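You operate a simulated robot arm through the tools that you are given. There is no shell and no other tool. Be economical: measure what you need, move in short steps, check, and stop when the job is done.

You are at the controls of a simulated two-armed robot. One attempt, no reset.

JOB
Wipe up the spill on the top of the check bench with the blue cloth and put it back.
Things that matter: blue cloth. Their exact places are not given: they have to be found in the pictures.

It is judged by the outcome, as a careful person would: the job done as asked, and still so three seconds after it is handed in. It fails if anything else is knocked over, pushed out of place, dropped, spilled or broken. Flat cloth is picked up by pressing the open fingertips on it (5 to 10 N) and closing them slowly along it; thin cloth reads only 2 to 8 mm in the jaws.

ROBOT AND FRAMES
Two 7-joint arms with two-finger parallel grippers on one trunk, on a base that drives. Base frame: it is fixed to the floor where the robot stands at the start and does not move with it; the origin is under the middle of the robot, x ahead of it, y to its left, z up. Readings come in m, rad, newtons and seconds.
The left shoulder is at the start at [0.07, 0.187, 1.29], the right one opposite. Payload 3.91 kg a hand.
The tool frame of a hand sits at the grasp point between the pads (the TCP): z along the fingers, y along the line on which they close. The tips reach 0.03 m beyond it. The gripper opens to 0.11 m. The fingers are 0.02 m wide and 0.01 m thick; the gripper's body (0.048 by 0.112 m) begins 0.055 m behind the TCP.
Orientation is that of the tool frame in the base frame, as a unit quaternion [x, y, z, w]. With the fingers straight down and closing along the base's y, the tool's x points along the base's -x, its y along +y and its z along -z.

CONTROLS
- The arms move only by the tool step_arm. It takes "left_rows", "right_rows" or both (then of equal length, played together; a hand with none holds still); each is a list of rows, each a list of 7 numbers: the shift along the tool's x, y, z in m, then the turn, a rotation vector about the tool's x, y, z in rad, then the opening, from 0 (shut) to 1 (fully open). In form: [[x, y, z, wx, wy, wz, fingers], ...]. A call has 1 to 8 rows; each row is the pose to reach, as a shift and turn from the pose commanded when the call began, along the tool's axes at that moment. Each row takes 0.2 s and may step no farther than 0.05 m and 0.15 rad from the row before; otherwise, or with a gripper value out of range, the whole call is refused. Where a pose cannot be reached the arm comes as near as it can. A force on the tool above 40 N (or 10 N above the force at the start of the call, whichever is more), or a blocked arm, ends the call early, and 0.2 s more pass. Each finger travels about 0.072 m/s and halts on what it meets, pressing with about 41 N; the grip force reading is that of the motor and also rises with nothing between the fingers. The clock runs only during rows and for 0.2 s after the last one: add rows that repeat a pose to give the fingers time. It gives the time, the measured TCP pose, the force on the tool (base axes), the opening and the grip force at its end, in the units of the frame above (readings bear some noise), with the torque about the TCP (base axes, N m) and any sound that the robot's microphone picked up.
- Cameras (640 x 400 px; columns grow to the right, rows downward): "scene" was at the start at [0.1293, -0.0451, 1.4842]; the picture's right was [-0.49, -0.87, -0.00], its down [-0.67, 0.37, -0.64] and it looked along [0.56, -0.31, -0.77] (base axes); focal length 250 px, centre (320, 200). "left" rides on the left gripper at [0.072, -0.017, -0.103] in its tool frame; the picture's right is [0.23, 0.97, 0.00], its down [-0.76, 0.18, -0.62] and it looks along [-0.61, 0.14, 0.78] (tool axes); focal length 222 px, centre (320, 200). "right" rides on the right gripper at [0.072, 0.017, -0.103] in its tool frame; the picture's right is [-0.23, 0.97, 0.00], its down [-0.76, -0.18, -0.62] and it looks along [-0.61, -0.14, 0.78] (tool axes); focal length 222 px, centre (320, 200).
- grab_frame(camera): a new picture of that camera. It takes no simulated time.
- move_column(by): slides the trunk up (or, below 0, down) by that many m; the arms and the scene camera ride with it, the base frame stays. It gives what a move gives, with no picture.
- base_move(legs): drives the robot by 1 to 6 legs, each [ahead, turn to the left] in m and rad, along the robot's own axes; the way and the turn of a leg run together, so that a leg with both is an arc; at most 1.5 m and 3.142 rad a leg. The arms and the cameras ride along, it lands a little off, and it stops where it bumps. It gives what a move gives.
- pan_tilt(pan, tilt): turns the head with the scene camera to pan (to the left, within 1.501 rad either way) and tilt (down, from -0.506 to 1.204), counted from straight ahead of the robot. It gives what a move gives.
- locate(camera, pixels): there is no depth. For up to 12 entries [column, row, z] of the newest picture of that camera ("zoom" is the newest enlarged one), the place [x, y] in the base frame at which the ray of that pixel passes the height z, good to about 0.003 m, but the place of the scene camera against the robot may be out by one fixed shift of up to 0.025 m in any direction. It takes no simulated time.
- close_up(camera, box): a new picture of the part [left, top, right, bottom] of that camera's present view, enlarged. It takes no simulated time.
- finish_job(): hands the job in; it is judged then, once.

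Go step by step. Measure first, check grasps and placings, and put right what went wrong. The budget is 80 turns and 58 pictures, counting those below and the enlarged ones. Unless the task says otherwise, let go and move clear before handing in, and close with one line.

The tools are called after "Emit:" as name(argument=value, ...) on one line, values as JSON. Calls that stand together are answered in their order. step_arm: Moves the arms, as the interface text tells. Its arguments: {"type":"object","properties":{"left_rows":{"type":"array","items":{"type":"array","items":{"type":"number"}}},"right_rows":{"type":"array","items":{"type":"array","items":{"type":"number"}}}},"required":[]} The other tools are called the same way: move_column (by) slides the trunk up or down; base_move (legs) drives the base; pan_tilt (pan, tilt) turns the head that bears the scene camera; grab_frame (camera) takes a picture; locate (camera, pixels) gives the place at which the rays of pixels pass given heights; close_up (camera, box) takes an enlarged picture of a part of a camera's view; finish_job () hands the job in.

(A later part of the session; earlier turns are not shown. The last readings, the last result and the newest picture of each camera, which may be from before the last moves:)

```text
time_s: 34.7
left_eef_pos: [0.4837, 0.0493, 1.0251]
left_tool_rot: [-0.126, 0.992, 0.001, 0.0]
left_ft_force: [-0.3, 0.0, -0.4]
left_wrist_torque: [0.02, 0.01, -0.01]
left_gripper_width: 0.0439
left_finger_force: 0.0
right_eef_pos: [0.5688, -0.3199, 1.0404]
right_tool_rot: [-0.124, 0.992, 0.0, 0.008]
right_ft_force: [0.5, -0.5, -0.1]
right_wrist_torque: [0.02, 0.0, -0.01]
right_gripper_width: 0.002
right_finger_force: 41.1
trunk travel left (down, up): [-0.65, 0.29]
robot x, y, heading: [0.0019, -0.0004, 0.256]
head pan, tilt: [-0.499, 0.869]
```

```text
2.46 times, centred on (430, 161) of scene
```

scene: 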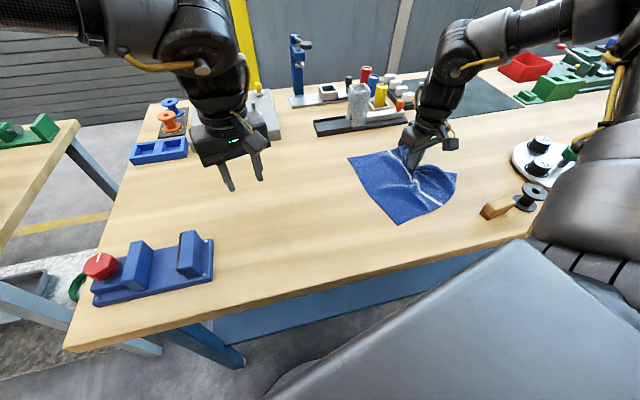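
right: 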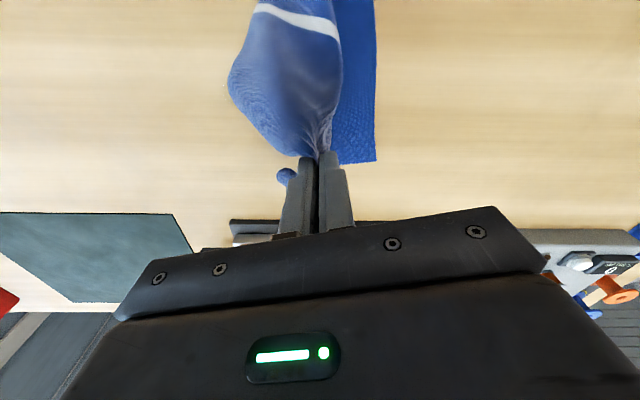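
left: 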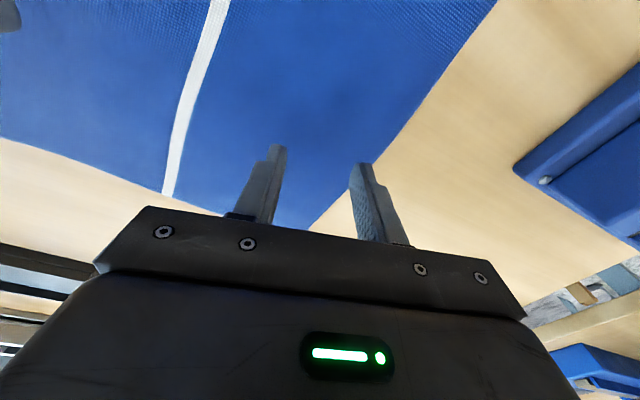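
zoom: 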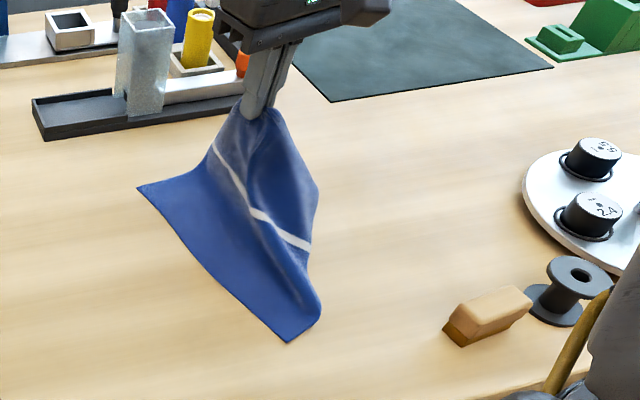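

The surface looks clean; I'll verify with an enlarged wrist view.

Emit:
close_up(camera="right", box=[60, 60, 320, 222])

Emit:
locate(camera="right", pixels=[[230, 160, 0.88], [200, 170, 0.88], [280, 170, 0.88], [230, 80, 0.88]])

```text
2.46 times, centred on (190, 141) of right
```

zoom: 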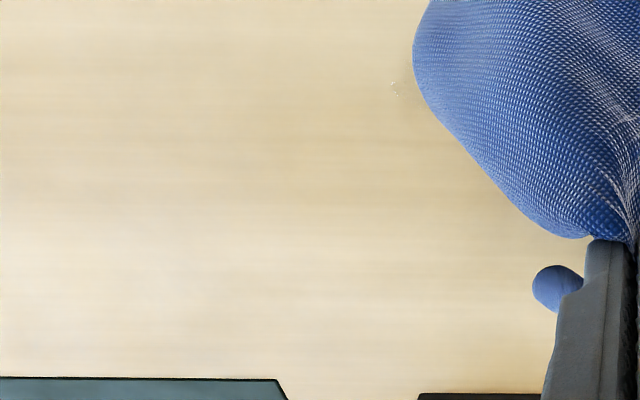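

```text
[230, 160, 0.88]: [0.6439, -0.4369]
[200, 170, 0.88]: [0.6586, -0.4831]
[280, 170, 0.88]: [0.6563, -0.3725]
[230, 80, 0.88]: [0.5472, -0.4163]
```

A tiny remnant speck is at about (0.565,−0.43). I'll lay the cloth back down and wipe over it again.

Emit:
step_arm(right_rows=[[0.01, -0.03, 0.03, 0, 0, 0, 0], [0.015, -0.05, 0.07, 0, 0, 0, 0], [0.0212, -0.0668, 0.11, 0, 0, 0, 0], [0.0212, -0.0668, 0.1297, 0, 0, 0, 0], [0.0189, -0.0984, 0.1302, 0, 0, 0, 0], [0.0504, -0.1007, 0.1302, 0, 0, 0, 0], [0.0093, -0.1215, 0.1302, 0, 0, 0, 0], [0.0457, -0.1225, 0.1302, 0, 0, 0, 0]])

Emit:
step_arm(right_rows=[[-0.0364, 0.001, 0, 0, 0, 0, 0], [-0.005, 0.02, 0, 0, 0, 0, 0], [-0.04, 0.023, 0, 0, 0, 0, 0], [0.005, 0.026, 0, 0, 0, 0, 0], [-0.035, 0.01, 0, 0, 0, 0, 0], [0.0, -0.003, 0, 0, 0, 0, 0], [0.0, -0.003, 0, 0, 0, 0, 0]])

```text
time_s: 36.5
left_eef_pos: [0.4803, 0.0518, 1.0282]
left_tool_rot: [-0.126, 0.992, -0.001, 0.002]
left_ft_force: [-0.3, 0.3, 1.0]
left_wrist_torque: [0.03, -0.03, 0.03]
left_gripper_width: 0.0438
left_finger_force: 0.1
right_eef_pos: [0.5554, -0.449, 0.9124]
right_tool_rot: [-0.125, 0.992, 0.0, 0.012]
right_ft_force: [5.6, 3.7, 21.7]
right_wrist_torque: [0.08, -0.12, 0.0]
right_gripper_width: 0.0021
right_finger_force: 40.9
trunk travel left (down, up): [-0.65, 0.29]
robot x, y, heading: [0.0006, -0.0006, 0.256]
head pan, tilt: [-0.499, 0.869]
```

```text
time_s: 37.1
left_eef_pos: [0.4828, 0.0513, 1.0269]
left_tool_rot: [-0.127, 0.992, 0.0, 0.001]
left_ft_force: [0.6, -0.8, 0.5]
left_wrist_torque: [0.02, -0.02, -0.01]
left_gripper_width: 0.044
left_finger_force: 0.1
right_eef_pos: [0.5671, -0.4284, 0.913]
right_tool_rot: [-0.125, 0.992, 0.0, 0.019]
right_ft_force: [1.1, 4.2, 12.5]
right_wrist_torque: [0.15, 0.06, 0.0]
right_gripper_width: 0.0021
right_finger_force: 40.6
trunk travel left (down, up): [-0.65, 0.29]
robot x, y, heading: [0.0012, 0.0004, 0.254]
head pan, tilt: [-0.499, 0.869]
stopped in row 2 (right hand): the force on the tool passed its limit (the readings are from after the stop); the commanded pose is now the measured one
```

I'll make a few more strokes with slightly less pressure, sweeping back toward +y over the whole spill area.

Emit:
step_arm(right_rows=[[0.0193, 0.0132, -0.0008, 0, 0, 0, 0], [-0.0231, 0.0178, -0.0008, 0, 0, 0, 0], [0.0119, 0.0423, -0.0008, 0, 0, 0, 0], [-0.0305, 0.0469, -0.0008, 0, 0, 0, 0], [-0.0003, 0.0701, -0.0008, 0, 0, 0, 0], [-0.0003, 0.0701, -0.0008, 0, 0, 0, 0]])

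Emit:
grab_frame(camera="right")

Emit:
close_up(camera="right", box=[100, 60, 360, 222])

```text
time_s: 38.5
left_eef_pos: [0.4818, 0.0521, 1.0278]
left_tool_rot: [-0.127, 0.992, -0.001, 0.002]
left_ft_force: [-0.4, 1.1, 1.2]
left_wrist_torque: [0.02, 0.01, 0.0]
left_gripper_width: 0.0441
left_finger_force: 0.1
right_eef_pos: [0.5513, -0.3607, 0.9127]
right_tool_rot: [-0.126, 0.992, 0.0, 0.015]
right_ft_force: [-2.5, 2.1, 23.3]
right_wrist_torque: [0.09, 0.24, -0.01]
right_gripper_width: 0.0019
right_finger_force: 40.5
trunk travel left (down, up): [-0.65, 0.29]
robot x, y, heading: [0.0003, 0.0015, 0.254]
head pan, tilt: [-0.499, 0.869]
```

```text
29 pictures are left
```

right: 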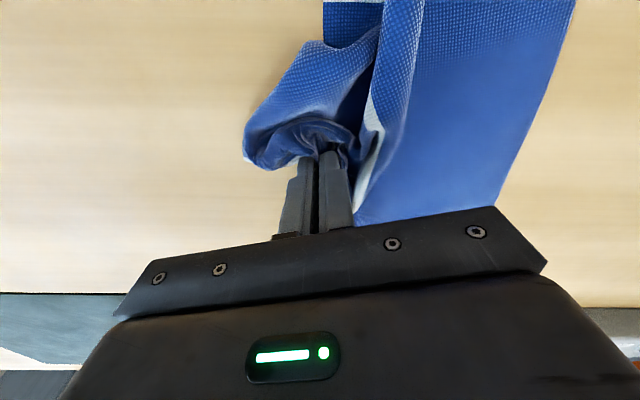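

```text
2.46 times, centred on (230, 141) of right
```

zoom: 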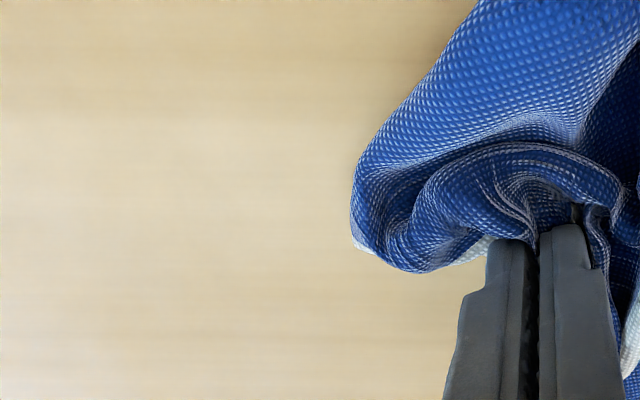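

The exposed surface is clean. Next I'll lift the cloth so gravity unfolds it, and check the bench underneath before laying it back.

Emit:
step_arm(right_rows=[[0, 0, -0.04, 0, 0, 0, 0], [0, 0, -0.085, 0, 0, 0, 0], [-0.005, 0.02, -0.125, 0, 0, 0, 0], [-0.012, 0.045, -0.165, 0, 0, 0, 0], [-0.018, 0.07, -0.2, 0, 0, 0, 0], [-0.025, 0.097, -0.235, 0, 0, 0, 0], [-0.03, 0.12, -0.25, 0, 0, 0, 0], [-0.03, 0.12, -0.25, 0, 0, 0, 0]])

Emit:
grab_frame(camera="scene")

Emit:
close_up(camera="right", box=[60, 0, 380, 200])

```text
time_s: 40.3
left_eef_pos: [0.4841, 0.0492, 1.0254]
left_tool_rot: [-0.127, 0.992, 0.001, 0.0]
left_ft_force: [-0.4, 0.0, -0.8]
left_wrist_torque: [-0.02, 0.0, -0.02]
left_gripper_width: 0.0441
left_finger_force: 0.0
right_eef_pos: [0.5427, -0.2427, 1.1584]
right_tool_rot: [-0.125, 0.992, 0.0, 0.014]
right_ft_force: [0.2, 0.2, 0.0]
right_wrist_torque: [-0.01, 0.05, 0.0]
right_gripper_width: 0.0019
right_finger_force: 40.7
trunk travel left (down, up): [-0.65, 0.29]
robot x, y, heading: [0.0021, 0.0043, 0.252]
head pan, tilt: [-0.499, 0.869]
```

```text
27 pictures are left
```

scene: 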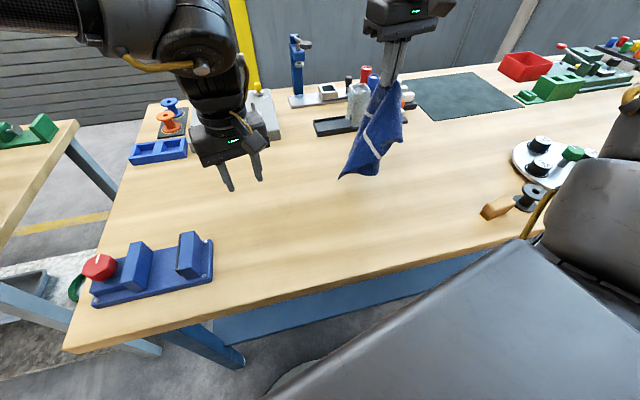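

```text
2.00 times, centred on (220, 100) of right
```

zoom: 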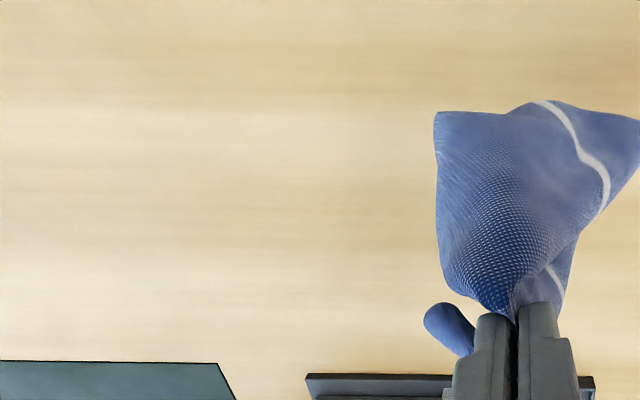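

The bench looks clean from the wrist. I'll double-check the spill area (around (420,166)) in the scene view.

Emit:
close_up(camera="scene", box=[360, 120, 488, 200])

Emit:
close_up(camera="right", box=[140, 0, 300, 100])

```text
5.00 times, centred on (424, 160) of scene
```

zoom: 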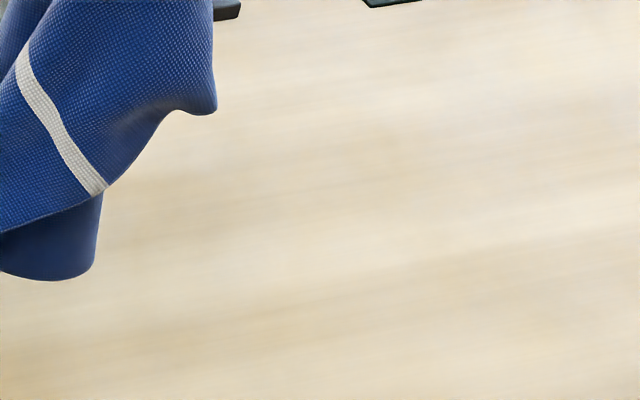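

```text
4.00 times, centred on (220, 50) of right
```

zoom: 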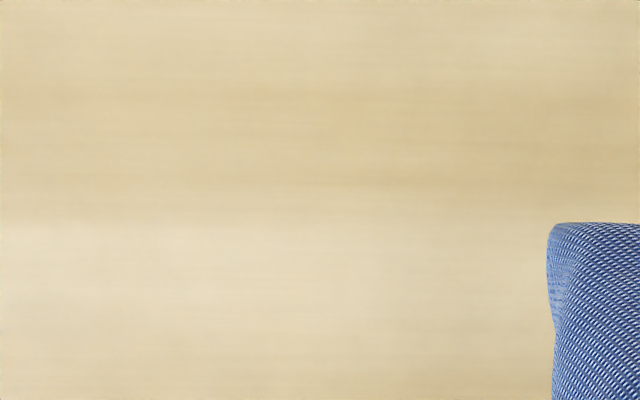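

The bench is clean. Before laying the cloth back I'll clear the left hand, then carry the cloth toward y≈0 at height.

Emit:
step_arm(left_rows=[[0.001, 0.03, -0.01, 0, 0, 0, 0.4], [0.002, 0.06, -0.02, 0, 0, 0, 0.4], [0.003, 0.09, -0.03, 0, 0, 0, 0.4], [0.004, 0.12, -0.03, 0, 0, 0, 0.4], [0.005, 0.15, -0.03, 0, 0, 0, 0.4], [0.006, 0.18, -0.03, 0, 0, 0, 0.4], [0.007, 0.21, -0.03, 0, 0, 0, 0.4], [0.008, 0.23, -0.03, 0, 0, 0, 0.4]], right_rows=[[0, 0, 0, 0, 0, 0, 0], [0, 0, 0, 0, 0, 0, 0], [0, 0, 0, 0, 0, 0, 0], [-0.002, 0.02, 0, 0, 0, 0, 0], [-0.004, 0.04, 0, 0, 0, 0, 0], [-0.006, 0.06, 0, 0, 0, 0, 0], [-0.007, 0.08, 0, 0, 0, 0, 0], [-0.008, 0.1, 0, 0, 0, 0, 0]])

```text
time_s: 42.1
left_eef_pos: [0.4188, 0.2689, 1.0561]
left_tool_rot: [-0.128, 0.992, 0.0, 0.0]
left_ft_force: [0.0, 1.1, 0.8]
left_wrist_torque: [-0.03, 0.01, -0.02]
left_gripper_width: 0.0438
left_finger_force: 0.0
right_eef_pos: [0.5187, -0.1476, 1.1571]
right_tool_rot: [-0.125, 0.992, 0.001, 0.017]
right_ft_force: [0.1, 0.2, -0.4]
right_wrist_torque: [-0.02, -0.02, 0.01]
right_gripper_width: 0.0019
right_finger_force: 40.9
right hand out of reach, approached as far as the arm can: row 8
trunk travel left (down, up): [-0.65, 0.29]
robot x, y, heading: [0.0013, -0.0022, 0.257]
head pan, tilt: [-0.499, 0.869]
```

The right hand is at its inward limit (y≈−0.148), so I'll turn the base left 0.3 rad to carry the cloth the rest of the way.

Emit:
base_move(legs=[[0, 0.3]])

Emit:
step_arm(right_rows=[[0, 0, 0, 0, 0, 0.06, 0], [0, 0, 0, 0, 0, 0.12, 0], [0, 0, 0, 0, 0, 0.18, 0], [0, 0, 0, 0, 0, 0.24, 0], [0, 0, 0, 0, 0, 0.3, 0], [0, 0, 0, 0, 0, 0.3, 0]])

Emit:
pan_tilt(pan=-0.6, tilt=0.87)

Emit:
grab_frame(camera="scene")

```text
time_s: 43.5
left_eef_pos: [0.3189, 0.3826, 1.0563]
left_tool_rot: [-0.279, 0.96, 0.001, 0.001]
left_ft_force: [-0.4, 0.2, 0.1]
left_wrist_torque: [-0.01, -0.03, -0.01]
left_gripper_width: 0.0439
left_finger_force: 0.1
right_eef_pos: [0.541, 0.0154, 1.1565]
right_tool_rot: [-0.275, 0.961, 0.003, 0.014]
right_ft_force: [-0.1, 0.3, -0.4]
right_wrist_torque: [-0.01, 0.0, -0.05]
right_gripper_width: 0.002
right_finger_force: 40.6
trunk travel left (down, up): [-0.65, 0.29]
robot x, y, heading: [-0.0011, 0.0005, 0.555]
head pan, tilt: [-0.499, 0.869]
```

```text
time_s: 44.9
left_eef_pos: [0.3197, 0.3837, 1.0572]
left_tool_rot: [-0.279, 0.96, 0.001, 0.0]
left_ft_force: [0.5, -0.5, -0.1]
left_wrist_torque: [0.0, -0.03, 0.05]
left_gripper_width: 0.0439
left_finger_force: 0.2
right_eef_pos: [0.5406, 0.0148, 1.156]
right_tool_rot: [-0.129, 0.992, 0.006, 0.015]
right_ft_force: [-0.4, 0.0, -0.2]
right_wrist_torque: [-0.02, 0.0, 0.04]
right_gripper_width: 0.0023
right_finger_force: 40.6
trunk travel left (down, up): [-0.65, 0.29]
robot x, y, heading: [-0.0004, 0.0018, 0.561]
head pan, tilt: [-0.499, 0.869]
```

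```text
time_s: 45.5
left_eef_pos: [0.3181, 0.3833, 1.0564]
left_tool_rot: [-0.279, 0.96, 0.001, 0.0]
left_ft_force: [-0.9, -0.1, 0.0]
left_wrist_torque: [0.03, -0.02, 0.01]
left_gripper_width: 0.0439
left_finger_force: 0.0
right_eef_pos: [0.541, 0.0146, 1.1563]
right_tool_rot: [-0.13, 0.991, 0.006, 0.014]
right_ft_force: [0.9, -0.3, 0.2]
right_wrist_torque: [-0.04, 0.03, 0.03]
right_gripper_width: 0.0022
right_finger_force: 41.0
trunk travel left (down, up): [-0.65, 0.29]
robot x, y, heading: [0.0001, 0.0032, 0.555]
head pan, tilt: [-0.6, 0.869]
```

```text
23 pictures are left
```

scene: 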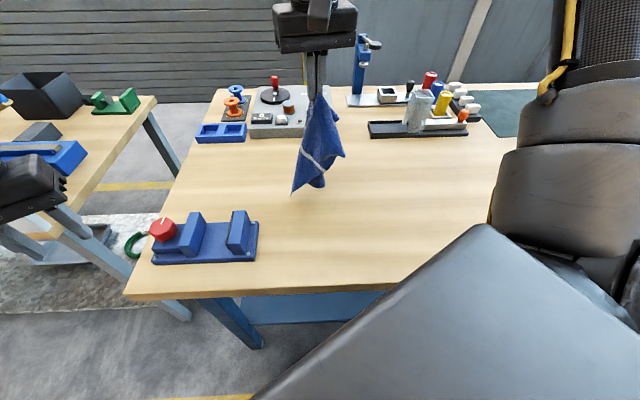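

The cloth hangs over its home area, clear of everything. I'll lay it down by lowering while moving toward −y, so the left edge lands first.

Emit:
step_arm(right_rows=[[0, 0, 0.03, 0, 0, 0, 0], [0, 0, 0.06, 0, 0, 0, 0], [0.01, -0.021, 0.075, 0, 0, 0, 0], [0.022, -0.045, 0.095, 0, 0, 0, 0], [0.033, -0.068, 0.118, 0, 0, 0, 0], [0.0435, -0.09, 0.14, 0, 0, 0, 0], [0.054, -0.111, 0.165, 0, 0, 0, 0], [0.0635, -0.131, 0.185, 0, 0, 0, 0]])

Emit:
grab_frame(camera="scene")

```text
time_s: 47.4
left_eef_pos: [0.3201, 0.3808, 1.0567]
left_tool_rot: [-0.279, 0.96, 0.002, 0.0]
left_ft_force: [0.2, 0.3, -0.1]
left_wrist_torque: [0.02, -0.02, -0.03]
left_gripper_width: 0.044
left_finger_force: 0.0
right_eef_pos: [0.543, -0.1333, 0.997]
right_tool_rot: [-0.13, 0.991, 0.008, 0.014]
right_ft_force: [0.3, -0.1, -0.5]
right_wrist_torque: [0.0, -0.01, 0.05]
right_gripper_width: 0.0022
right_finger_force: 41.1
right hand out of reach, approached as far as the arm can: row 1, 2, 3, 4, 5, 6, 7, 8
trunk travel left (down, up): [-0.65, 0.29]
robot x, y, heading: [0.002, 0.0029, 0.561]
head pan, tilt: [-0.6, 0.869]
```

```text
22 pictures are left
```

scene: 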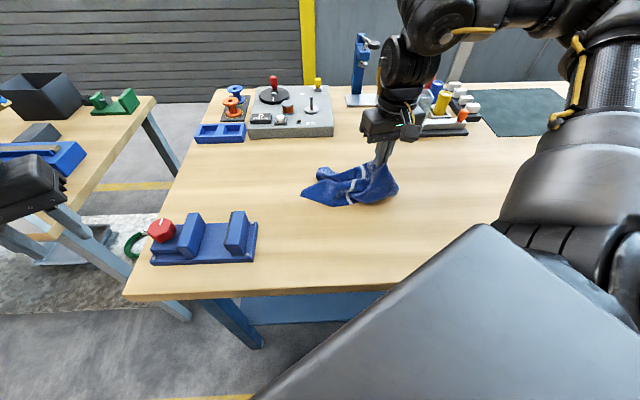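

The cloth is down near home but with its sides folded in. I'll finish lowering, then look.

Emit:
step_arm(right_rows=[[0.015, -0.01, 0.02, 0, 0, 0, 0], [0.03, -0.02, 0.04, 0, 0, 0, 0], [0.04, -0.03, 0.06, 0, 0, 0, 0], [0.05, -0.034, 0.075, 0, 0, 0, 0], [0.05, -0.034, 0.078, 0, 0, 0, 0]])

Emit:
close_up(camera="scene", box=[220, 100, 480, 262])

Emit:
grab_frame(camera="right")

```text
time_s: 48.5
left_eef_pos: [0.3157, 0.3862, 1.0569]
left_tool_rot: [-0.279, 0.96, -0.001, 0.002]
left_ft_force: [-0.7, 0.0, 0.2]
left_wrist_torque: [-0.08, -0.01, -0.02]
left_gripper_width: 0.044
left_finger_force: 0.1
right_eef_pos: [0.5044, -0.1744, 0.9145]
right_tool_rot: [-0.129, 0.991, 0.003, 0.018]
right_ft_force: [3.6, -4.9, 23.9]
right_wrist_torque: [0.03, 0.02, 0.07]
right_gripper_width: 0.002
right_finger_force: 41.0
right hand out of reach, approached as far as the arm can: row 1, 2
trunk travel left (down, up): [-0.65, 0.29]
robot x, y, heading: [0.0007, 0.0019, 0.555]
head pan, tilt: [-0.6, 0.869]
```

```text
2.46 times, centred on (350, 181) of scene
```

zoom: 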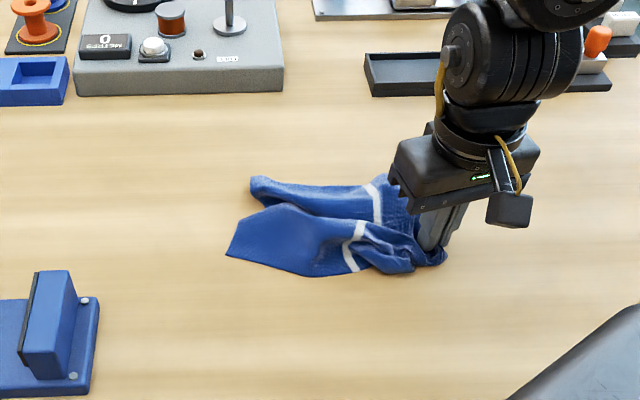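

```text
20 pictures are left
```

right: 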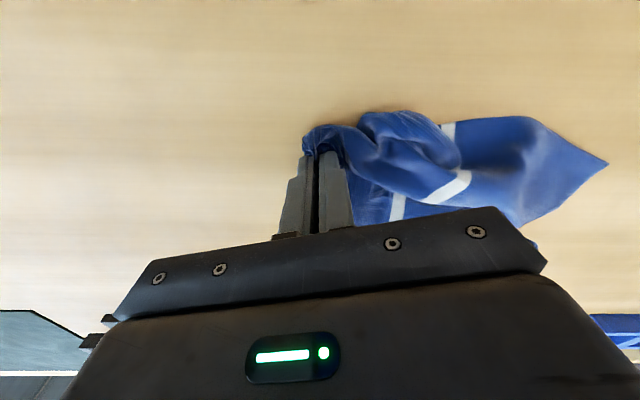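

The cloth is back at home but gathered lengthwise. I'll release it, lift clear, and turn the base back to survey before spreading the corners.

Emit:
step_arm(right_rows=[[0, 0, -0.002, 0, 0, 0, 0.0], [0, 0, -0.003, 0, 0, 0, 0.15], [0, 0, -0.003, 0, 0, 0, 0.3], [0, 0, -0.03, 0, 0, 0, 0.35], [0, 0, -0.07, 0, 0, 0, 0.35], [0, 0, -0.11, 0, 0, 0, 0.35], [0, 0, -0.13, 0, 0, 0, 0.35]])

Emit:
base_move(legs=[[0, -0.3]])

Emit:
grab_frame(camera="scene")

Emit:
close_up(camera="scene", box=[220, 120, 480, 282])

```text
time_s: 50.1
left_eef_pos: [0.3183, 0.3826, 1.0569]
left_tool_rot: [-0.278, 0.96, 0.0, 0.001]
left_ft_force: [-0.6, 0.7, 0.0]
left_wrist_torque: [0.01, 0.0, 0.03]
left_gripper_width: 0.0439
left_finger_force: 0.0
right_eef_pos: [0.502, -0.176, 1.041]
right_tool_rot: [-0.128, 0.992, 0.005, 0.013]
right_ft_force: [0.0, 0.2, 0.3]
right_wrist_torque: [0.02, -0.02, 0.02]
right_gripper_width: 0.0386
right_finger_force: 0.1
trunk travel left (down, up): [-0.65, 0.29]
robot x, y, heading: [0.0032, 0.0005, 0.561]
head pan, tilt: [-0.6, 0.869]
```

```text
time_s: 51.5
left_eef_pos: [0.4165, 0.2728, 1.0564]
left_tool_rot: [-0.133, 0.991, 0.0, 0.001]
left_ft_force: [-0.9, 0.7, 0.3]
left_wrist_torque: [-0.02, 0.01, 0.01]
left_gripper_width: 0.0438
left_finger_force: 0.0
right_eef_pos: [0.4291, -0.3155, 1.042]
right_tool_rot: [0.019, 1.0, 0.002, 0.016]
right_ft_force: [1.1, -0.2, -0.7]
right_wrist_torque: [-0.01, 0.0, -0.01]
right_gripper_width: 0.0387
right_finger_force: 0.0
trunk travel left (down, up): [-0.65, 0.29]
robot x, y, heading: [-0.0014, -0.0013, 0.261]
head pan, tilt: [-0.6, 0.869]
```

```text
19 pictures are left
```

scene: 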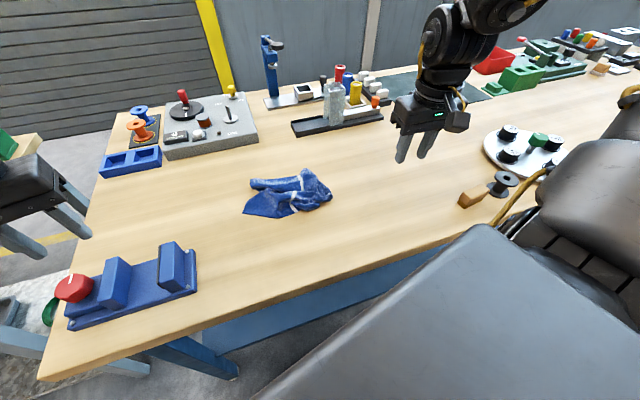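

```text
2.46 times, centred on (350, 201) of scene
```

zoom: 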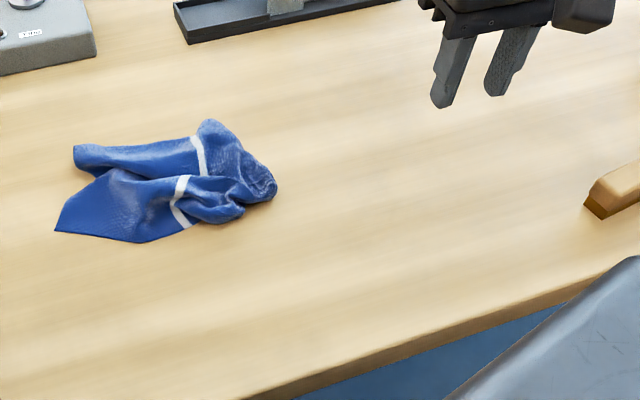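

Emit:
locate(camera="zoom", pixels=[[55, 232, 0.882], [75, 150, 0.885], [145, 242, 0.882], [205, 122, 0.89], [277, 190, 0.89], [225, 220, 0.885], [150, 160, 0.882], [110, 205, 0.882]])

```text
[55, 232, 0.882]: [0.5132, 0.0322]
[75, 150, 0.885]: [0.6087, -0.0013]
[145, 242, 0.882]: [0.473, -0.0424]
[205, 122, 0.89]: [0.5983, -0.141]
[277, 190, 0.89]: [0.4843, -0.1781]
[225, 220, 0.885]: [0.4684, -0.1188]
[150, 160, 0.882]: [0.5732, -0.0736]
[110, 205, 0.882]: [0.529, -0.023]
```

The cloth's front half is folded in: its front-left corner is at (0.513,0.032) when it should be near (0.365,0.045). I'll bring the left hand over that corner.

Emit:
step_arm(left_rows=[[-0.002, -0.04, 0.01, 0, 0, 0, 0.28], [-0.004, -0.08, 0.025, 0, 0, 0, 0.28], [-0.006, -0.12, 0.04, 0, 0, 0, 0.28], [-0.008, -0.16, 0.06, 0, 0, 0, 0.28], [-0.01, -0.2, 0.08, 0, 0, 0, 0.28], [-0.012, -0.24, 0.1, 0, 0, 0, 0.28], [-0.0147, -0.282, 0.121, 0, 0, 0, 0.28], [-0.0147, -0.282, 0.121, 0, 0, 0, 0.28]])

Emit:
grab_frame(camera="left")

```text
time_s: 53.3
left_eef_pos: [0.5063, 0.0068, 0.9359]
left_tool_rot: [-0.133, 0.991, 0.001, 0.0]
left_ft_force: [0.6, 1.1, -0.9]
left_wrist_torque: [-0.03, 0.01, -0.02]
left_gripper_width: 0.031
left_finger_force: 0.0
right_eef_pos: [0.4293, -0.3136, 1.0412]
right_tool_rot: [0.02, 1.0, 0.002, 0.016]
right_ft_force: [0.1, 0.0, 0.2]
right_wrist_torque: [0.02, 0.01, -0.02]
right_gripper_width: 0.0389
right_finger_force: 0.0
trunk travel left (down, up): [-0.65, 0.29]
robot x, y, heading: [-0.0008, 0.0025, 0.263]
head pan, tilt: [-0.6, 0.869]
```

```text
17 pictures are left
```

left: 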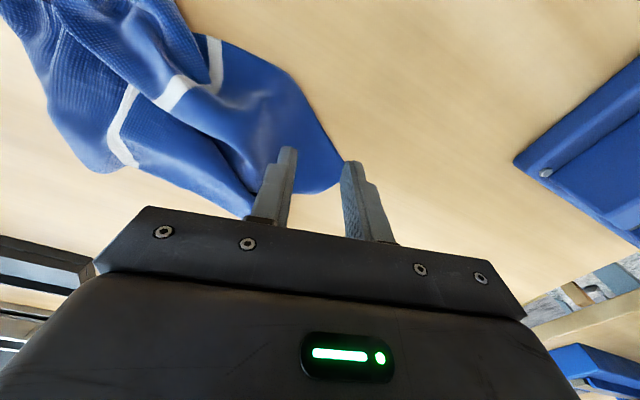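

Emit:
locate(camera="left", pixels=[[343, 165, 0.882], [300, 130, 0.882], [290, 80, 0.882], [310, 190, 0.882], [240, 45, 0.882], [330, 180, 0.882], [222, 88, 0.882]])

```text
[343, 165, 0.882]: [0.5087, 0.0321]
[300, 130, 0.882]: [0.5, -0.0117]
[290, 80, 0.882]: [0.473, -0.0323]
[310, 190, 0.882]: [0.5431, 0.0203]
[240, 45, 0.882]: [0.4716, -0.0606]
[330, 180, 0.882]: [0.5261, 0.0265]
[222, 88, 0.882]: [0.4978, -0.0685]
```

The grasp spot (0.506,0.007) lies inside the corner, so I'll descend to contact.

Emit:
step_arm(left_rows=[[0, -0.002, 0.01, 0, 0, 0, 0.28], [0, -0.003, 0.018, 0, 0, 0, 0.28], [0, -0.003, 0.022, 0, 0, 0, 0.28], [0, -0.003, 0.0235, 0, 0, 0, 0.28], [0, -0.003, 0.0235, 0, 0, 0, 0.28]])

```text
time_s: 54.5
left_eef_pos: [0.5063, 0.0019, 0.9113]
left_tool_rot: [-0.133, 0.991, 0.0, 0.001]
left_ft_force: [-0.2, 0.2, 0.2]
left_wrist_torque: [-0.04, -0.01, 0.02]
left_gripper_width: 0.031
left_finger_force: 0.0
right_eef_pos: [0.429, -0.3153, 1.0409]
right_tool_rot: [0.02, 1.0, 0.004, 0.016]
right_ft_force: [-0.1, 0.4, 0.7]
right_wrist_torque: [0.01, 0.0, -0.02]
right_gripper_width: 0.0383
right_finger_force: 0.0
trunk travel left (down, up): [-0.65, 0.29]
robot x, y, heading: [-0.0007, -0.0004, 0.261]
head pan, tilt: [-0.6, 0.869]
```

Emit:
step_arm(left_rows=[[0, 0, 0.001, 0, 0, 0, 0.28], [0, 0, 0.002, 0, 0, 0, 0.28], [0, 0, 0.002, 0, 0, 0, 0.28]])

```text
time_s: 55.3
left_eef_pos: [0.5063, 0.0021, 0.9121]
left_tool_rot: [-0.133, 0.991, 0.0, 0.002]
left_ft_force: [1.1, 0.2, 11.7]
left_wrist_torque: [0.15, -0.12, -0.03]
left_gripper_width: 0.0305
left_finger_force: 0.1
right_eef_pos: [0.4278, -0.3152, 1.0404]
right_tool_rot: [0.02, 1.0, 0.003, 0.015]
right_ft_force: [-0.3, 0.0, 0.1]
right_wrist_torque: [0.02, -0.02, -0.03]
right_gripper_width: 0.0382
right_finger_force: 0.0
trunk travel left (down, up): [-0.65, 0.29]
robot x, y, heading: [0.0003, -0.0029, 0.263]
head pan, tilt: [-0.6, 0.869]
```

Contact force is 11.7 N, so I'll close slowly.

Emit:
step_arm(left_rows=[[0, 0, -0.0004, 0, 0, 0, 0.22], [0, 0, -0.0004, 0, 0, 0, 0.16], [0, 0, -0.0004, 0, 0, 0, 0.1], [0, 0, -0.0004, 0, 0, 0, 0.05], [0, 0, -0.0004, 0, 0, 0, 0], [0, 0, -0.0004, 0, 0, 0, 0], [0, 0, -0.01, 0, 0, 0, 0]])

Emit:
step_arm(left_rows=[[0.02, 0.011, -0.004, 0, 0, 0, 0], [0.042, 0.024, -0.006, 0, 0, 0, 0], [0.064, 0.036, -0.006, 0, 0, 0, 0], [0.086, 0.048, -0.006, 0, 0, 0, 0], [0.108, 0.0606, -0.004, 0, 0, 0, 0], [0.108, 0.0606, -0.002, 0, 0, 0, 0]])

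Emit:
close_up(camera="scene", box=[180, 120, 440, 282])

```text
time_s: 56.9
left_eef_pos: [0.5071, 0.0021, 0.9178]
left_tool_rot: [-0.132, 0.991, 0.0, -0.001]
left_ft_force: [-0.2, -0.9, 0.3]
left_wrist_torque: [0.02, -0.01, 0.0]
left_gripper_width: 0.0018
left_finger_force: 41.0
right_eef_pos: [0.4287, -0.3155, 1.0405]
right_tool_rot: [0.02, 1.0, 0.004, 0.016]
right_ft_force: [-0.2, 1.0, 0.6]
right_wrist_torque: [0.0, 0.0, -0.03]
right_gripper_width: 0.0387
right_finger_force: 0.0
trunk travel left (down, up): [-0.65, 0.29]
robot x, y, heading: [-0.002, -0.0012, 0.254]
head pan, tilt: [-0.6, 0.869]
```

```text
time_s: 58.3
left_eef_pos: [0.3862, 0.0306, 0.9217]
left_tool_rot: [-0.133, 0.991, 0.001, 0.0]
left_ft_force: [1.1, -0.3, -0.3]
left_wrist_torque: [0.03, 0.02, 0.01]
left_gripper_width: 0.002
left_finger_force: 41.1
right_eef_pos: [0.4292, -0.315, 1.0407]
right_tool_rot: [0.02, 1.0, 0.003, 0.015]
right_ft_force: [0.3, 0.5, 0.6]
right_wrist_torque: [-0.01, -0.02, 0.01]
right_gripper_width: 0.0385
right_finger_force: 0.1
trunk travel left (down, up): [-0.65, 0.29]
robot x, y, heading: [0.003, -0.0029, 0.261]
head pan, tilt: [-0.6, 0.869]
```

```text
2.46 times, centred on (310, 201) of scene
```

zoom: 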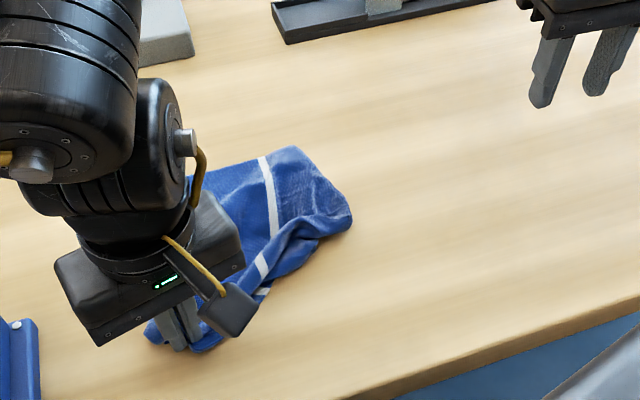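

The pull opened the left side nicely. With the left still anchoring, I'll look at the right end with the right wrist camera.

Emit:
close_up(camera="right", box=[320, 0, 640, 200])

Emit:
locate(camera="zoom", pixels=[[320, 200, 0.885]])

```text
2.00 times, centred on (480, 100) of right
```

zoom: 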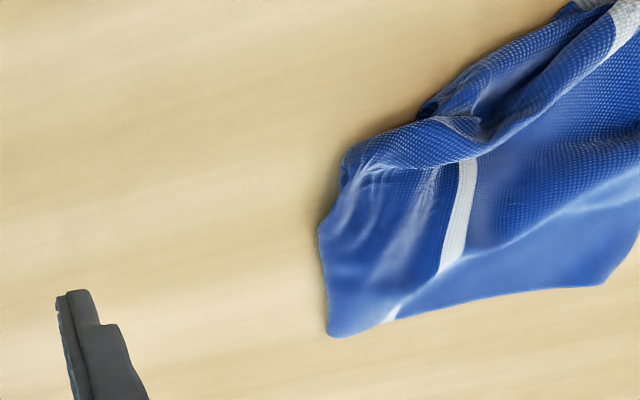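

```text
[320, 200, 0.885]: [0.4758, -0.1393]
```

Emit:
locate(camera="zoom", pixels=[[345, 170, 0.89], [327, 335, 0.882], [395, 312, 0.882], [565, 12, 0.885], [425, 115, 0.885], [322, 228, 0.882], [600, 285, 0.882], [465, 200, 0.885], [400, 220, 0.884]])

```text
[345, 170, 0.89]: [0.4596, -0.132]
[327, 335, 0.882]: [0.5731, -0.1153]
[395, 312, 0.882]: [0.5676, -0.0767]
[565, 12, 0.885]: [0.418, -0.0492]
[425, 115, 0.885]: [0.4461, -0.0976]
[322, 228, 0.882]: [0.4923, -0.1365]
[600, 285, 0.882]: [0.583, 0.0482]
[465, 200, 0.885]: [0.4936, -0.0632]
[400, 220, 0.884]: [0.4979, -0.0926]
```

The right end is folded under by about 5 cm. I'll grip the right end, lift it so the flap drops free, then lay it back. I'm moving the right hand over (0.495,−0.115) with a favourable yaw.

Emit:
step_arm(right_rows=[[-0.01, 0.035, 0.0, 0, 0, -0.05, 0.3], [-0.02, 0.07, 0.01, 0, 0, -0.1, 0.3], [-0.03, 0.105, 0.03, 0, 0, -0.15, 0.3], [-0.04, 0.14, 0.05, 0, 0, -0.2, 0.3], [-0.05, 0.17, 0.07, 0, 0, -0.25, 0.3], [-0.058, 0.2, 0.09, 0, 0, -0.3, 0.3], [-0.058, 0.2, 0.1, 0, 0, -0.3, 0.3]])

```text
time_s: 59.9
left_eef_pos: [0.3849, 0.0285, 0.9221]
left_tool_rot: [-0.133, 0.991, 0.002, 0.0]
left_ft_force: [0.0, 0.0, 0.2]
left_wrist_torque: [0.03, 0.0, 0.0]
left_gripper_width: 0.0021
left_finger_force: 40.6
right_eef_pos: [0.5158, -0.1207, 0.9498]
right_tool_rot: [-0.128, 0.992, 0.003, 0.016]
right_ft_force: [0.1, -0.7, -1.3]
right_wrist_torque: [0.01, -0.04, 0.01]
right_gripper_width: 0.0328
right_finger_force: 0.1
right hand out of reach, approached as far as the arm can: row 1, 2, 3, 4, 5, 6, 7
trunk travel left (down, up): [-0.65, 0.29]
robot x, y, heading: [-0.0006, -0.0012, 0.264]
head pan, tilt: [-0.6, 0.869]
```

The right hand is just reachable but at its limit. I'll release the left corner, raise both hands, and lower the trunk 0.1 m to gain room.

Emit:
step_arm(left_rows=[[0, 0, 0.003, 0, 0, 0, 0], [0, 0, 0.004, 0, 0, 0, 0.15], [0, 0, 0.004, 0, 0, 0, 0.3], [0, 0, -0.03, 0, 0, 0, 0.3], [0, 0, -0.07, 0, 0, 0, 0.3], [0.0, 0.03, -0.11, 0, 0, 0, 0.3], [0.0, 0.07, -0.14, 0, 0, 0, 0.3], [0, 0.11, -0.17, 0, 0, 0, 0.3]], right_rows=[[0, 0, 0, 0, 0, 0, 0.3], [0, 0, -0.02, 0, 0, 0, 0.3], [0, 0, -0.04, 0, 0, 0, 0.3], [0, 0, -0.06, 0, 0, 0, 0.3], [0, 0, -0.08, 0, 0, 0, 0.3], [0, 0, -0.1, 0, 0, 0, 0.3], [0, 0, -0.1, 0, 0, 0, 0.3], [0, 0, -0.1, 0, 0, 0, 0.3]])

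Emit:
move_column(by=-0.1)

Emit:
grab_frame(camera="scene")

```text
time_s: 61.7
left_eef_pos: [0.3595, 0.1385, 1.0911]
left_tool_rot: [-0.134, 0.991, 0.0, 0.001]
left_ft_force: [0.0, 0.7, -0.2]
left_wrist_torque: [-0.02, -0.02, -0.02]
left_gripper_width: 0.0329
left_finger_force: 0.2
right_eef_pos: [0.5134, -0.1195, 1.0505]
right_tool_rot: [-0.13, 0.991, 0.0, 0.016]
right_ft_force: [-0.2, 0.4, 0.4]
right_wrist_torque: [0.03, -0.02, 0.02]
right_gripper_width: 0.0328
right_finger_force: 0.1
trunk travel left (down, up): [-0.65, 0.29]
robot x, y, heading: [-0.0009, -0.002, 0.258]
head pan, tilt: [-0.6, 0.869]
```

```text
time_s: 63.0
left_eef_pos: [0.3596, 0.1364, 0.9912]
left_tool_rot: [-0.133, 0.991, 0.0, 0.0]
left_ft_force: [0.6, 0.1, -0.1]
left_wrist_torque: [-0.01, -0.02, 0.04]
left_gripper_width: 0.0331
left_finger_force: 0.0
right_eef_pos: [0.5151, -0.1217, 0.9476]
right_tool_rot: [-0.13, 0.991, 0.001, 0.016]
right_ft_force: [0.6, 0.1, -0.1]
right_wrist_torque: [-0.02, -0.04, -0.03]
right_gripper_width: 0.033
right_finger_force: 0.1
trunk travel left (down, up): [-0.55, 0.39]
robot x, y, heading: [0.0034, -0.0016, 0.265]
head pan, tilt: [-0.6, 0.869]
```

```text
14 pictures are left
```

scene: 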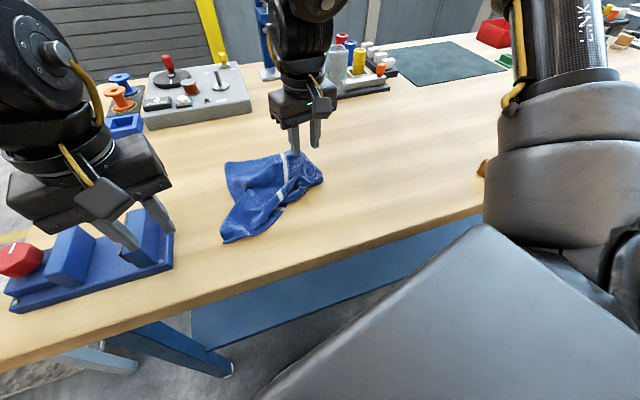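

The left fingertips are near the blue fixture, so I'll raise that hand while the right descends onto the cloth's right end.

Emit:
step_arm(left_rows=[[0, 0, -0.03, 0, 0, 0, 0.3], [0, 0, -0.06, 0, 0, 0, 0.3], [0, 0, -0.08, 0, 0, 0, 0.3], [0, 0, -0.08, 0, 0, 0, 0.3], [0, 0, -0.08, 0, 0, 0, 0.3]], right_rows=[[0.005, 0.01, 0.005, 0, 0, 0, 0.3], [0.01, 0.021, 0.015, 0, 0, 0, 0.3], [0.01, 0.021, 0.025, 0, 0, 0, 0.3], [0.01, 0.021, 0.032, 0, 0, 0, 0.3], [0.01, 0.021, 0.034, 0, 0, 0, 0.3]])

```text
time_s: 64.2
left_eef_pos: [0.359, 0.1349, 1.0715]
left_tool_rot: [-0.132, 0.991, 0.001, 0.001]
left_ft_force: [-0.1, -0.2, -0.2]
left_wrist_torque: [0.0, -0.01, 0.0]
left_gripper_width: 0.0331
left_finger_force: 0.1
right_eef_pos: [0.5088, -0.1079, 0.9183]
right_tool_rot: [-0.13, 0.991, 0.002, 0.015]
right_ft_force: [-0.3, -0.1, -0.1]
right_wrist_torque: [0.02, 0.0, 0.03]
right_gripper_width: 0.033
right_finger_force: 0.0
right hand out of reach, approached as far as the arm can: row 2, 3, 4, 5
trunk travel left (down, up): [-0.55, 0.39]
robot x, y, heading: [0.0023, -0.001, 0.26]
head pan, tilt: [-0.6, 0.869]
```

Emit:
step_arm(right_rows=[[0, -0.004, 0.003, 0, 0, 0, 0.3], [0, -0.006, 0.005, 0, 0, 0, 0.3], [0, -0.006, 0.006, 0, 0, 0, 0.3], [0, -0.006, 0.0065, 0, 0, 0, 0.3]])

```text
time_s: 65.2
left_eef_pos: [0.3582, 0.1355, 1.0708]
left_tool_rot: [-0.133, 0.991, 0.0, 0.001]
left_ft_force: [0.3, -0.1, 0.4]
left_wrist_torque: [-0.01, 0.0, -0.06]
left_gripper_width: 0.033
left_finger_force: 0.1
right_eef_pos: [0.5091, -0.1125, 0.9131]
right_tool_rot: [-0.13, 0.991, 0.001, 0.018]
right_ft_force: [5.6, 0.7, 28.0]
right_wrist_torque: [0.52, 0.29, -0.11]
right_gripper_width: 0.0331
right_finger_force: 0.0
trunk travel left (down, up): [-0.55, 0.39]
robot x, y, heading: [-0.0006, -0.0023, 0.257]
head pan, tilt: [-0.6, 0.869]
```

At 28 N that's too much pressure. I'll ease 2.7 mm, close slowly, then lift a little.

Emit:
step_arm(right_rows=[[0, 0, -0.0027, 0, 0, 0, 0.3], [0, 0, -0.0027, 0, 0, 0, 0.22], [0, 0, -0.0027, 0, 0, 0, 0.15], [0, 0, -0.0027, 0, 0, 0, 0.08], [0, 0, -0.0027, 0, 0, 0, 0.0], [0, 0, -0.0027, 0, 0, 0, 0], [0, 0, -0.0027, 0, 0, 0, 0], [0, 0, -0.02, 0, 0, 0, 0]])

```text
time_s: 67.0
left_eef_pos: [0.3581, 0.1348, 1.0705]
left_tool_rot: [-0.133, 0.991, 0.0, 0.001]
left_ft_force: [-0.4, -0.2, 0.5]
left_wrist_torque: [0.0, 0.0, 0.0]
left_gripper_width: 0.0331
left_finger_force: 0.1
right_eef_pos: [0.5075, -0.115, 0.9292]
right_tool_rot: [-0.13, 0.991, 0.0, 0.016]
right_ft_force: [-0.1, -0.4, 0.4]
right_wrist_torque: [-0.03, 0.01, -0.05]
right_gripper_width: 0.0024
right_finger_force: 41.2
trunk travel left (down, up): [-0.55, 0.39]
robot x, y, heading: [-0.0028, 0.0011, 0.26]
head pan, tilt: [-0.6, 0.869]
```

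The cloth is gripped again at 2.4 mm. I'll lift, stretch toward −y so the flap falls free, then lower with a slight +y motion.

Emit:
step_arm(right_rows=[[0, 0, -0.03, 0, 0, 0, 0], [0.005, -0.02, -0.06, 0, 0, 0, 0], [0.012, -0.05, -0.07, 0, 0, 0, 0], [0.021, -0.085, -0.065, 0, 0, 0, 0], [0.021, -0.085, -0.055, 0, 0, 0, 0], [0.019, -0.077, -0.03, 0, 0, 0, 0], [0.017, -0.069, -0.005, 0, 0, 0, 0], [0.015, -0.062, 0.01, 0, 0, 0, 0]])

Emit:
close_up(camera="scene", box=[180, 100, 440, 262])

```text
time_s: 68.8
left_eef_pos: [0.359, 0.1352, 1.0706]
left_tool_rot: [-0.133, 0.991, 0.0, 0.001]
left_ft_force: [-0.3, 0.0, 0.2]
left_wrist_torque: [-0.02, -0.03, -0.02]
left_gripper_width: 0.0333
left_finger_force: 0.1
right_eef_pos: [0.511, -0.1757, 0.9202]
right_tool_rot: [-0.129, 0.992, 0.001, 0.017]
right_ft_force: [0.1, -1.2, 3.0]
right_wrist_torque: [-0.04, -0.03, 0.0]
right_gripper_width: 0.0026
right_finger_force: 41.2
trunk travel left (down, up): [-0.55, 0.39]
robot x, y, heading: [0.0017, 0.0027, 0.255]
head pan, tilt: [-0.6, 0.869]
```

```text
2.46 times, centred on (310, 181) of scene
```

zoom: 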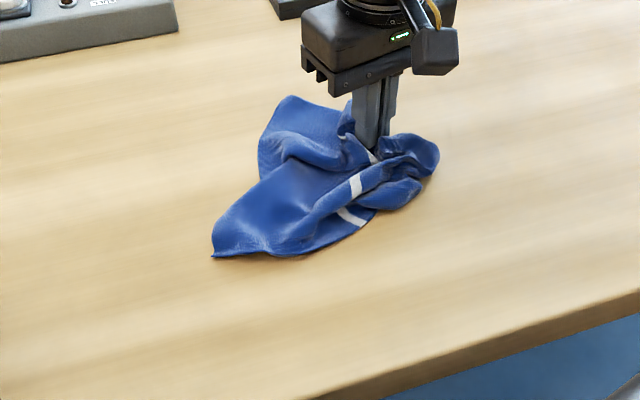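

The cloth is roughly home but more crumpled on the right. I'll release, lift, and view from above to pick the best corners to pull.

Emit:
step_arm(right_rows=[[0, 0, 0.003, 0, 0, 0, 0.15], [0, 0, 0.003, 0, 0, 0, 0.3], [0, 0, -0.03, 0, 0, 0, 0.3], [0.01, -0.03, -0.07, 0, 0, 0, 0.3], [0.02, -0.07, -0.11, 0, 0, 0, 0.3], [0.035, -0.11, -0.15, 0, 0, 0, 0.3], [0.05, -0.14, -0.18, 0, 0, 0, 0.3], [0.05, -0.14, -0.18, 0, 0, 0, 0.3]])

Emit:
close_up(camera="right", box=[320, 0, 640, 200])

Emit:
locate(camera="zoom", pixels=[[100, 100, 0.885], [200, 100, 0.885], [300, 100, 0.885], [400, 100, 0.885], [500, 100, 0.885], [100, 250, 0.885], [200, 250, 0.885], [300, 250, 0.885], [400, 250, 0.885], [500, 250, 0.885], [600, 250, 0.885], [600, 100, 0.885]])

```text
refused: row 4 steps farther than a row can; nothing moved
```

```text
2.00 times, centred on (480, 100) of right
```

zoom: 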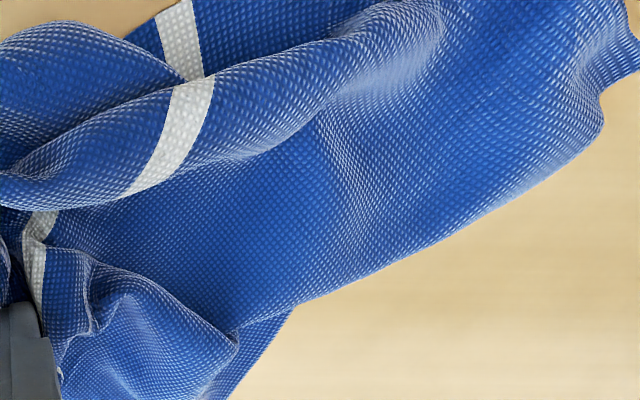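

```text
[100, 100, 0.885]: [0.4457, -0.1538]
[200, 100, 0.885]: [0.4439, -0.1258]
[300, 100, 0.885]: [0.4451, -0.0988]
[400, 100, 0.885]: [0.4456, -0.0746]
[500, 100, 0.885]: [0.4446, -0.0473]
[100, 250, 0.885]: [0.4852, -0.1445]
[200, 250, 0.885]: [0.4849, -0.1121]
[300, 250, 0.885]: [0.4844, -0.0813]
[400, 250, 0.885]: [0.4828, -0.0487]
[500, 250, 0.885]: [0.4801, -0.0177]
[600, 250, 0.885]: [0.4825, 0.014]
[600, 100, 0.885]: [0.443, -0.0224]
```

A row was slightly too long; I'll retry with smaller steps.

Emit:
step_arm(right_rows=[[0, 0, 0.003, 0, 0, 0, 0.15], [0, 0, 0.003, 0, 0, 0, 0.3], [0, 0, -0.03, 0, 0, 0, 0.3], [0.0, -0.01, -0.07, 0, 0, 0, 0.3], [0.01, -0.035, -0.105, 0, 0, 0, 0.3], [0.02, -0.07, -0.13, 0, 0, 0, 0.3], [0.03, -0.11, -0.15, 0, 0, 0, 0.3], [0.04, -0.14, -0.18, 0, 0, 0, 0.3]])

Emit:
close_up(camera="right", box=[300, 0, 620, 200])

Emit:
locate(camera="zoom", pixels=[[100, 50, 0.885], [200, 50, 0.885], [300, 50, 0.885], [400, 50, 0.885], [500, 50, 0.885], [600, 50, 0.885], [100, 250, 0.885], [200, 250, 0.885], [300, 250, 0.885], [400, 250, 0.885], [500, 250, 0.885], [600, 250, 0.885]])

```text
time_s: 70.7
left_eef_pos: [0.3577, 0.1356, 1.0694]
left_tool_rot: [-0.133, 0.991, 0.0, 0.002]
left_ft_force: [-0.3, 0.0, -0.3]
left_wrist_torque: [-0.02, -0.02, 0.04]
left_gripper_width: 0.0331
left_finger_force: 0.0
right_eef_pos: [0.5039, -0.3248, 1.1003]
right_tool_rot: [-0.13, 0.991, 0.001, 0.015]
right_ft_force: [-0.4, -0.6, 0.1]
right_wrist_torque: [-0.05, -0.01, -0.02]
right_gripper_width: 0.0329
right_finger_force: 0.1
trunk travel left (down, up): [-0.55, 0.39]
robot x, y, heading: [0.0025, 0.0029, 0.262]
head pan, tilt: [-0.6, 0.869]
```

```text
2.00 times, centred on (460, 100) of right
```

zoom: 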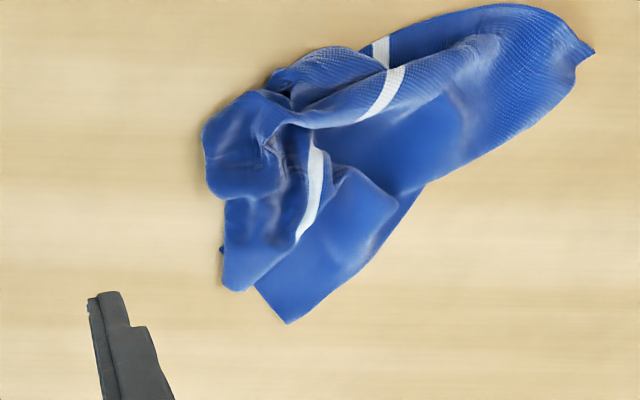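

```text
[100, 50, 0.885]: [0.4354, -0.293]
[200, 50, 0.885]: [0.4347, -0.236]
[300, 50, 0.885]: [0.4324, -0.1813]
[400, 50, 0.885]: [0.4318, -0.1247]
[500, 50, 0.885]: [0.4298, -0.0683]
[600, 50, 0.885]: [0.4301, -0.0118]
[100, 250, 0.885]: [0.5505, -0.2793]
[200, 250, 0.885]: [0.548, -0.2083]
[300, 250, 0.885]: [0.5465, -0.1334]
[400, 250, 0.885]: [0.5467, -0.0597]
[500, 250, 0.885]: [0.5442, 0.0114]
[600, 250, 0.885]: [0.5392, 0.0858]
```

The cloth's centre is at about (0.49,−0.11), very near its original centre, but it lies skewed and folded: the left edge runs from (0.43,−0.015) to (0.587,−0.14). I'll spread the corners, starting by raising the trunk and turning right so the left arm can take the back-left corner.

Emit:
move_column(by=0.25)

Emit:
base_move(legs=[[0, -0.46]])

Emit:
pan_tilt(pan=0.1, tilt=0.95)

Emit:
grab_frame(camera="scene")

```text
time_s: 73.2
left_eef_pos: [0.359, 0.1354, 1.3198]
left_tool_rot: [-0.133, 0.991, 0.001, 0.001]
left_ft_force: [0.0, -0.1, 0.2]
left_wrist_torque: [0.0, -0.01, -0.01]
left_gripper_width: 0.033
left_finger_force: 0.1
right_eef_pos: [0.5058, -0.3253, 1.3489]
right_tool_rot: [-0.129, 0.991, 0.002, 0.016]
right_ft_force: [-0.2, 0.8, -0.3]
right_wrist_torque: [-0.01, -0.03, -0.03]
right_gripper_width: 0.033
right_finger_force: 0.1
trunk travel left (down, up): [-0.8, 0.14]
robot x, y, heading: [0.0009, 0.0034, 0.259]
head pan, tilt: [-0.6, 0.869]
```

```text
time_s: 74.9
left_eef_pos: [0.3834, -0.0341, 1.3191]
left_tool_rot: [0.092, 0.996, 0.0, 0.001]
left_ft_force: [0.3, 0.2, -0.1]
left_wrist_torque: [-0.01, 0.01, 0.0]
left_gripper_width: 0.0329
left_finger_force: 0.1
right_eef_pos: [0.3129, -0.5119, 1.3491]
right_tool_rot: [0.097, 0.995, -0.003, 0.016]
right_ft_force: [0.2, 0.0, 0.4]
right_wrist_torque: [0.04, 0.01, -0.01]
right_gripper_width: 0.0329
right_finger_force: 0.1
trunk travel left (down, up): [-0.8, 0.14]
robot x, y, heading: [0.0014, -0.0024, -0.19]
head pan, tilt: [-0.6, 0.869]
```

```text
time_s: 76.0
left_eef_pos: [0.3823, -0.0353, 1.3203]
left_tool_rot: [0.092, 0.996, 0.0, 0.001]
left_ft_force: [0.7, 1.0, -0.2]
left_wrist_torque: [-0.02, -0.01, 0.03]
left_gripper_width: 0.033
left_finger_force: 0.1
right_eef_pos: [0.313, -0.5129, 1.3488]
right_tool_rot: [0.096, 0.995, -0.002, 0.015]
right_ft_force: [0.7, -0.3, 0.0]
right_wrist_torque: [0.0, -0.03, 0.01]
right_gripper_width: 0.033
right_finger_force: 0.0
trunk travel left (down, up): [-0.8, 0.14]
robot x, y, heading: [0.0056, 0.0005, -0.189]
head pan, tilt: [0.099, 0.949]
```

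```text
10 pictures are left
```

scene: 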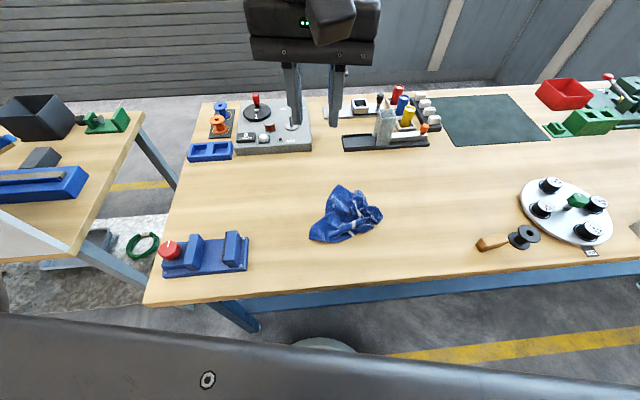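

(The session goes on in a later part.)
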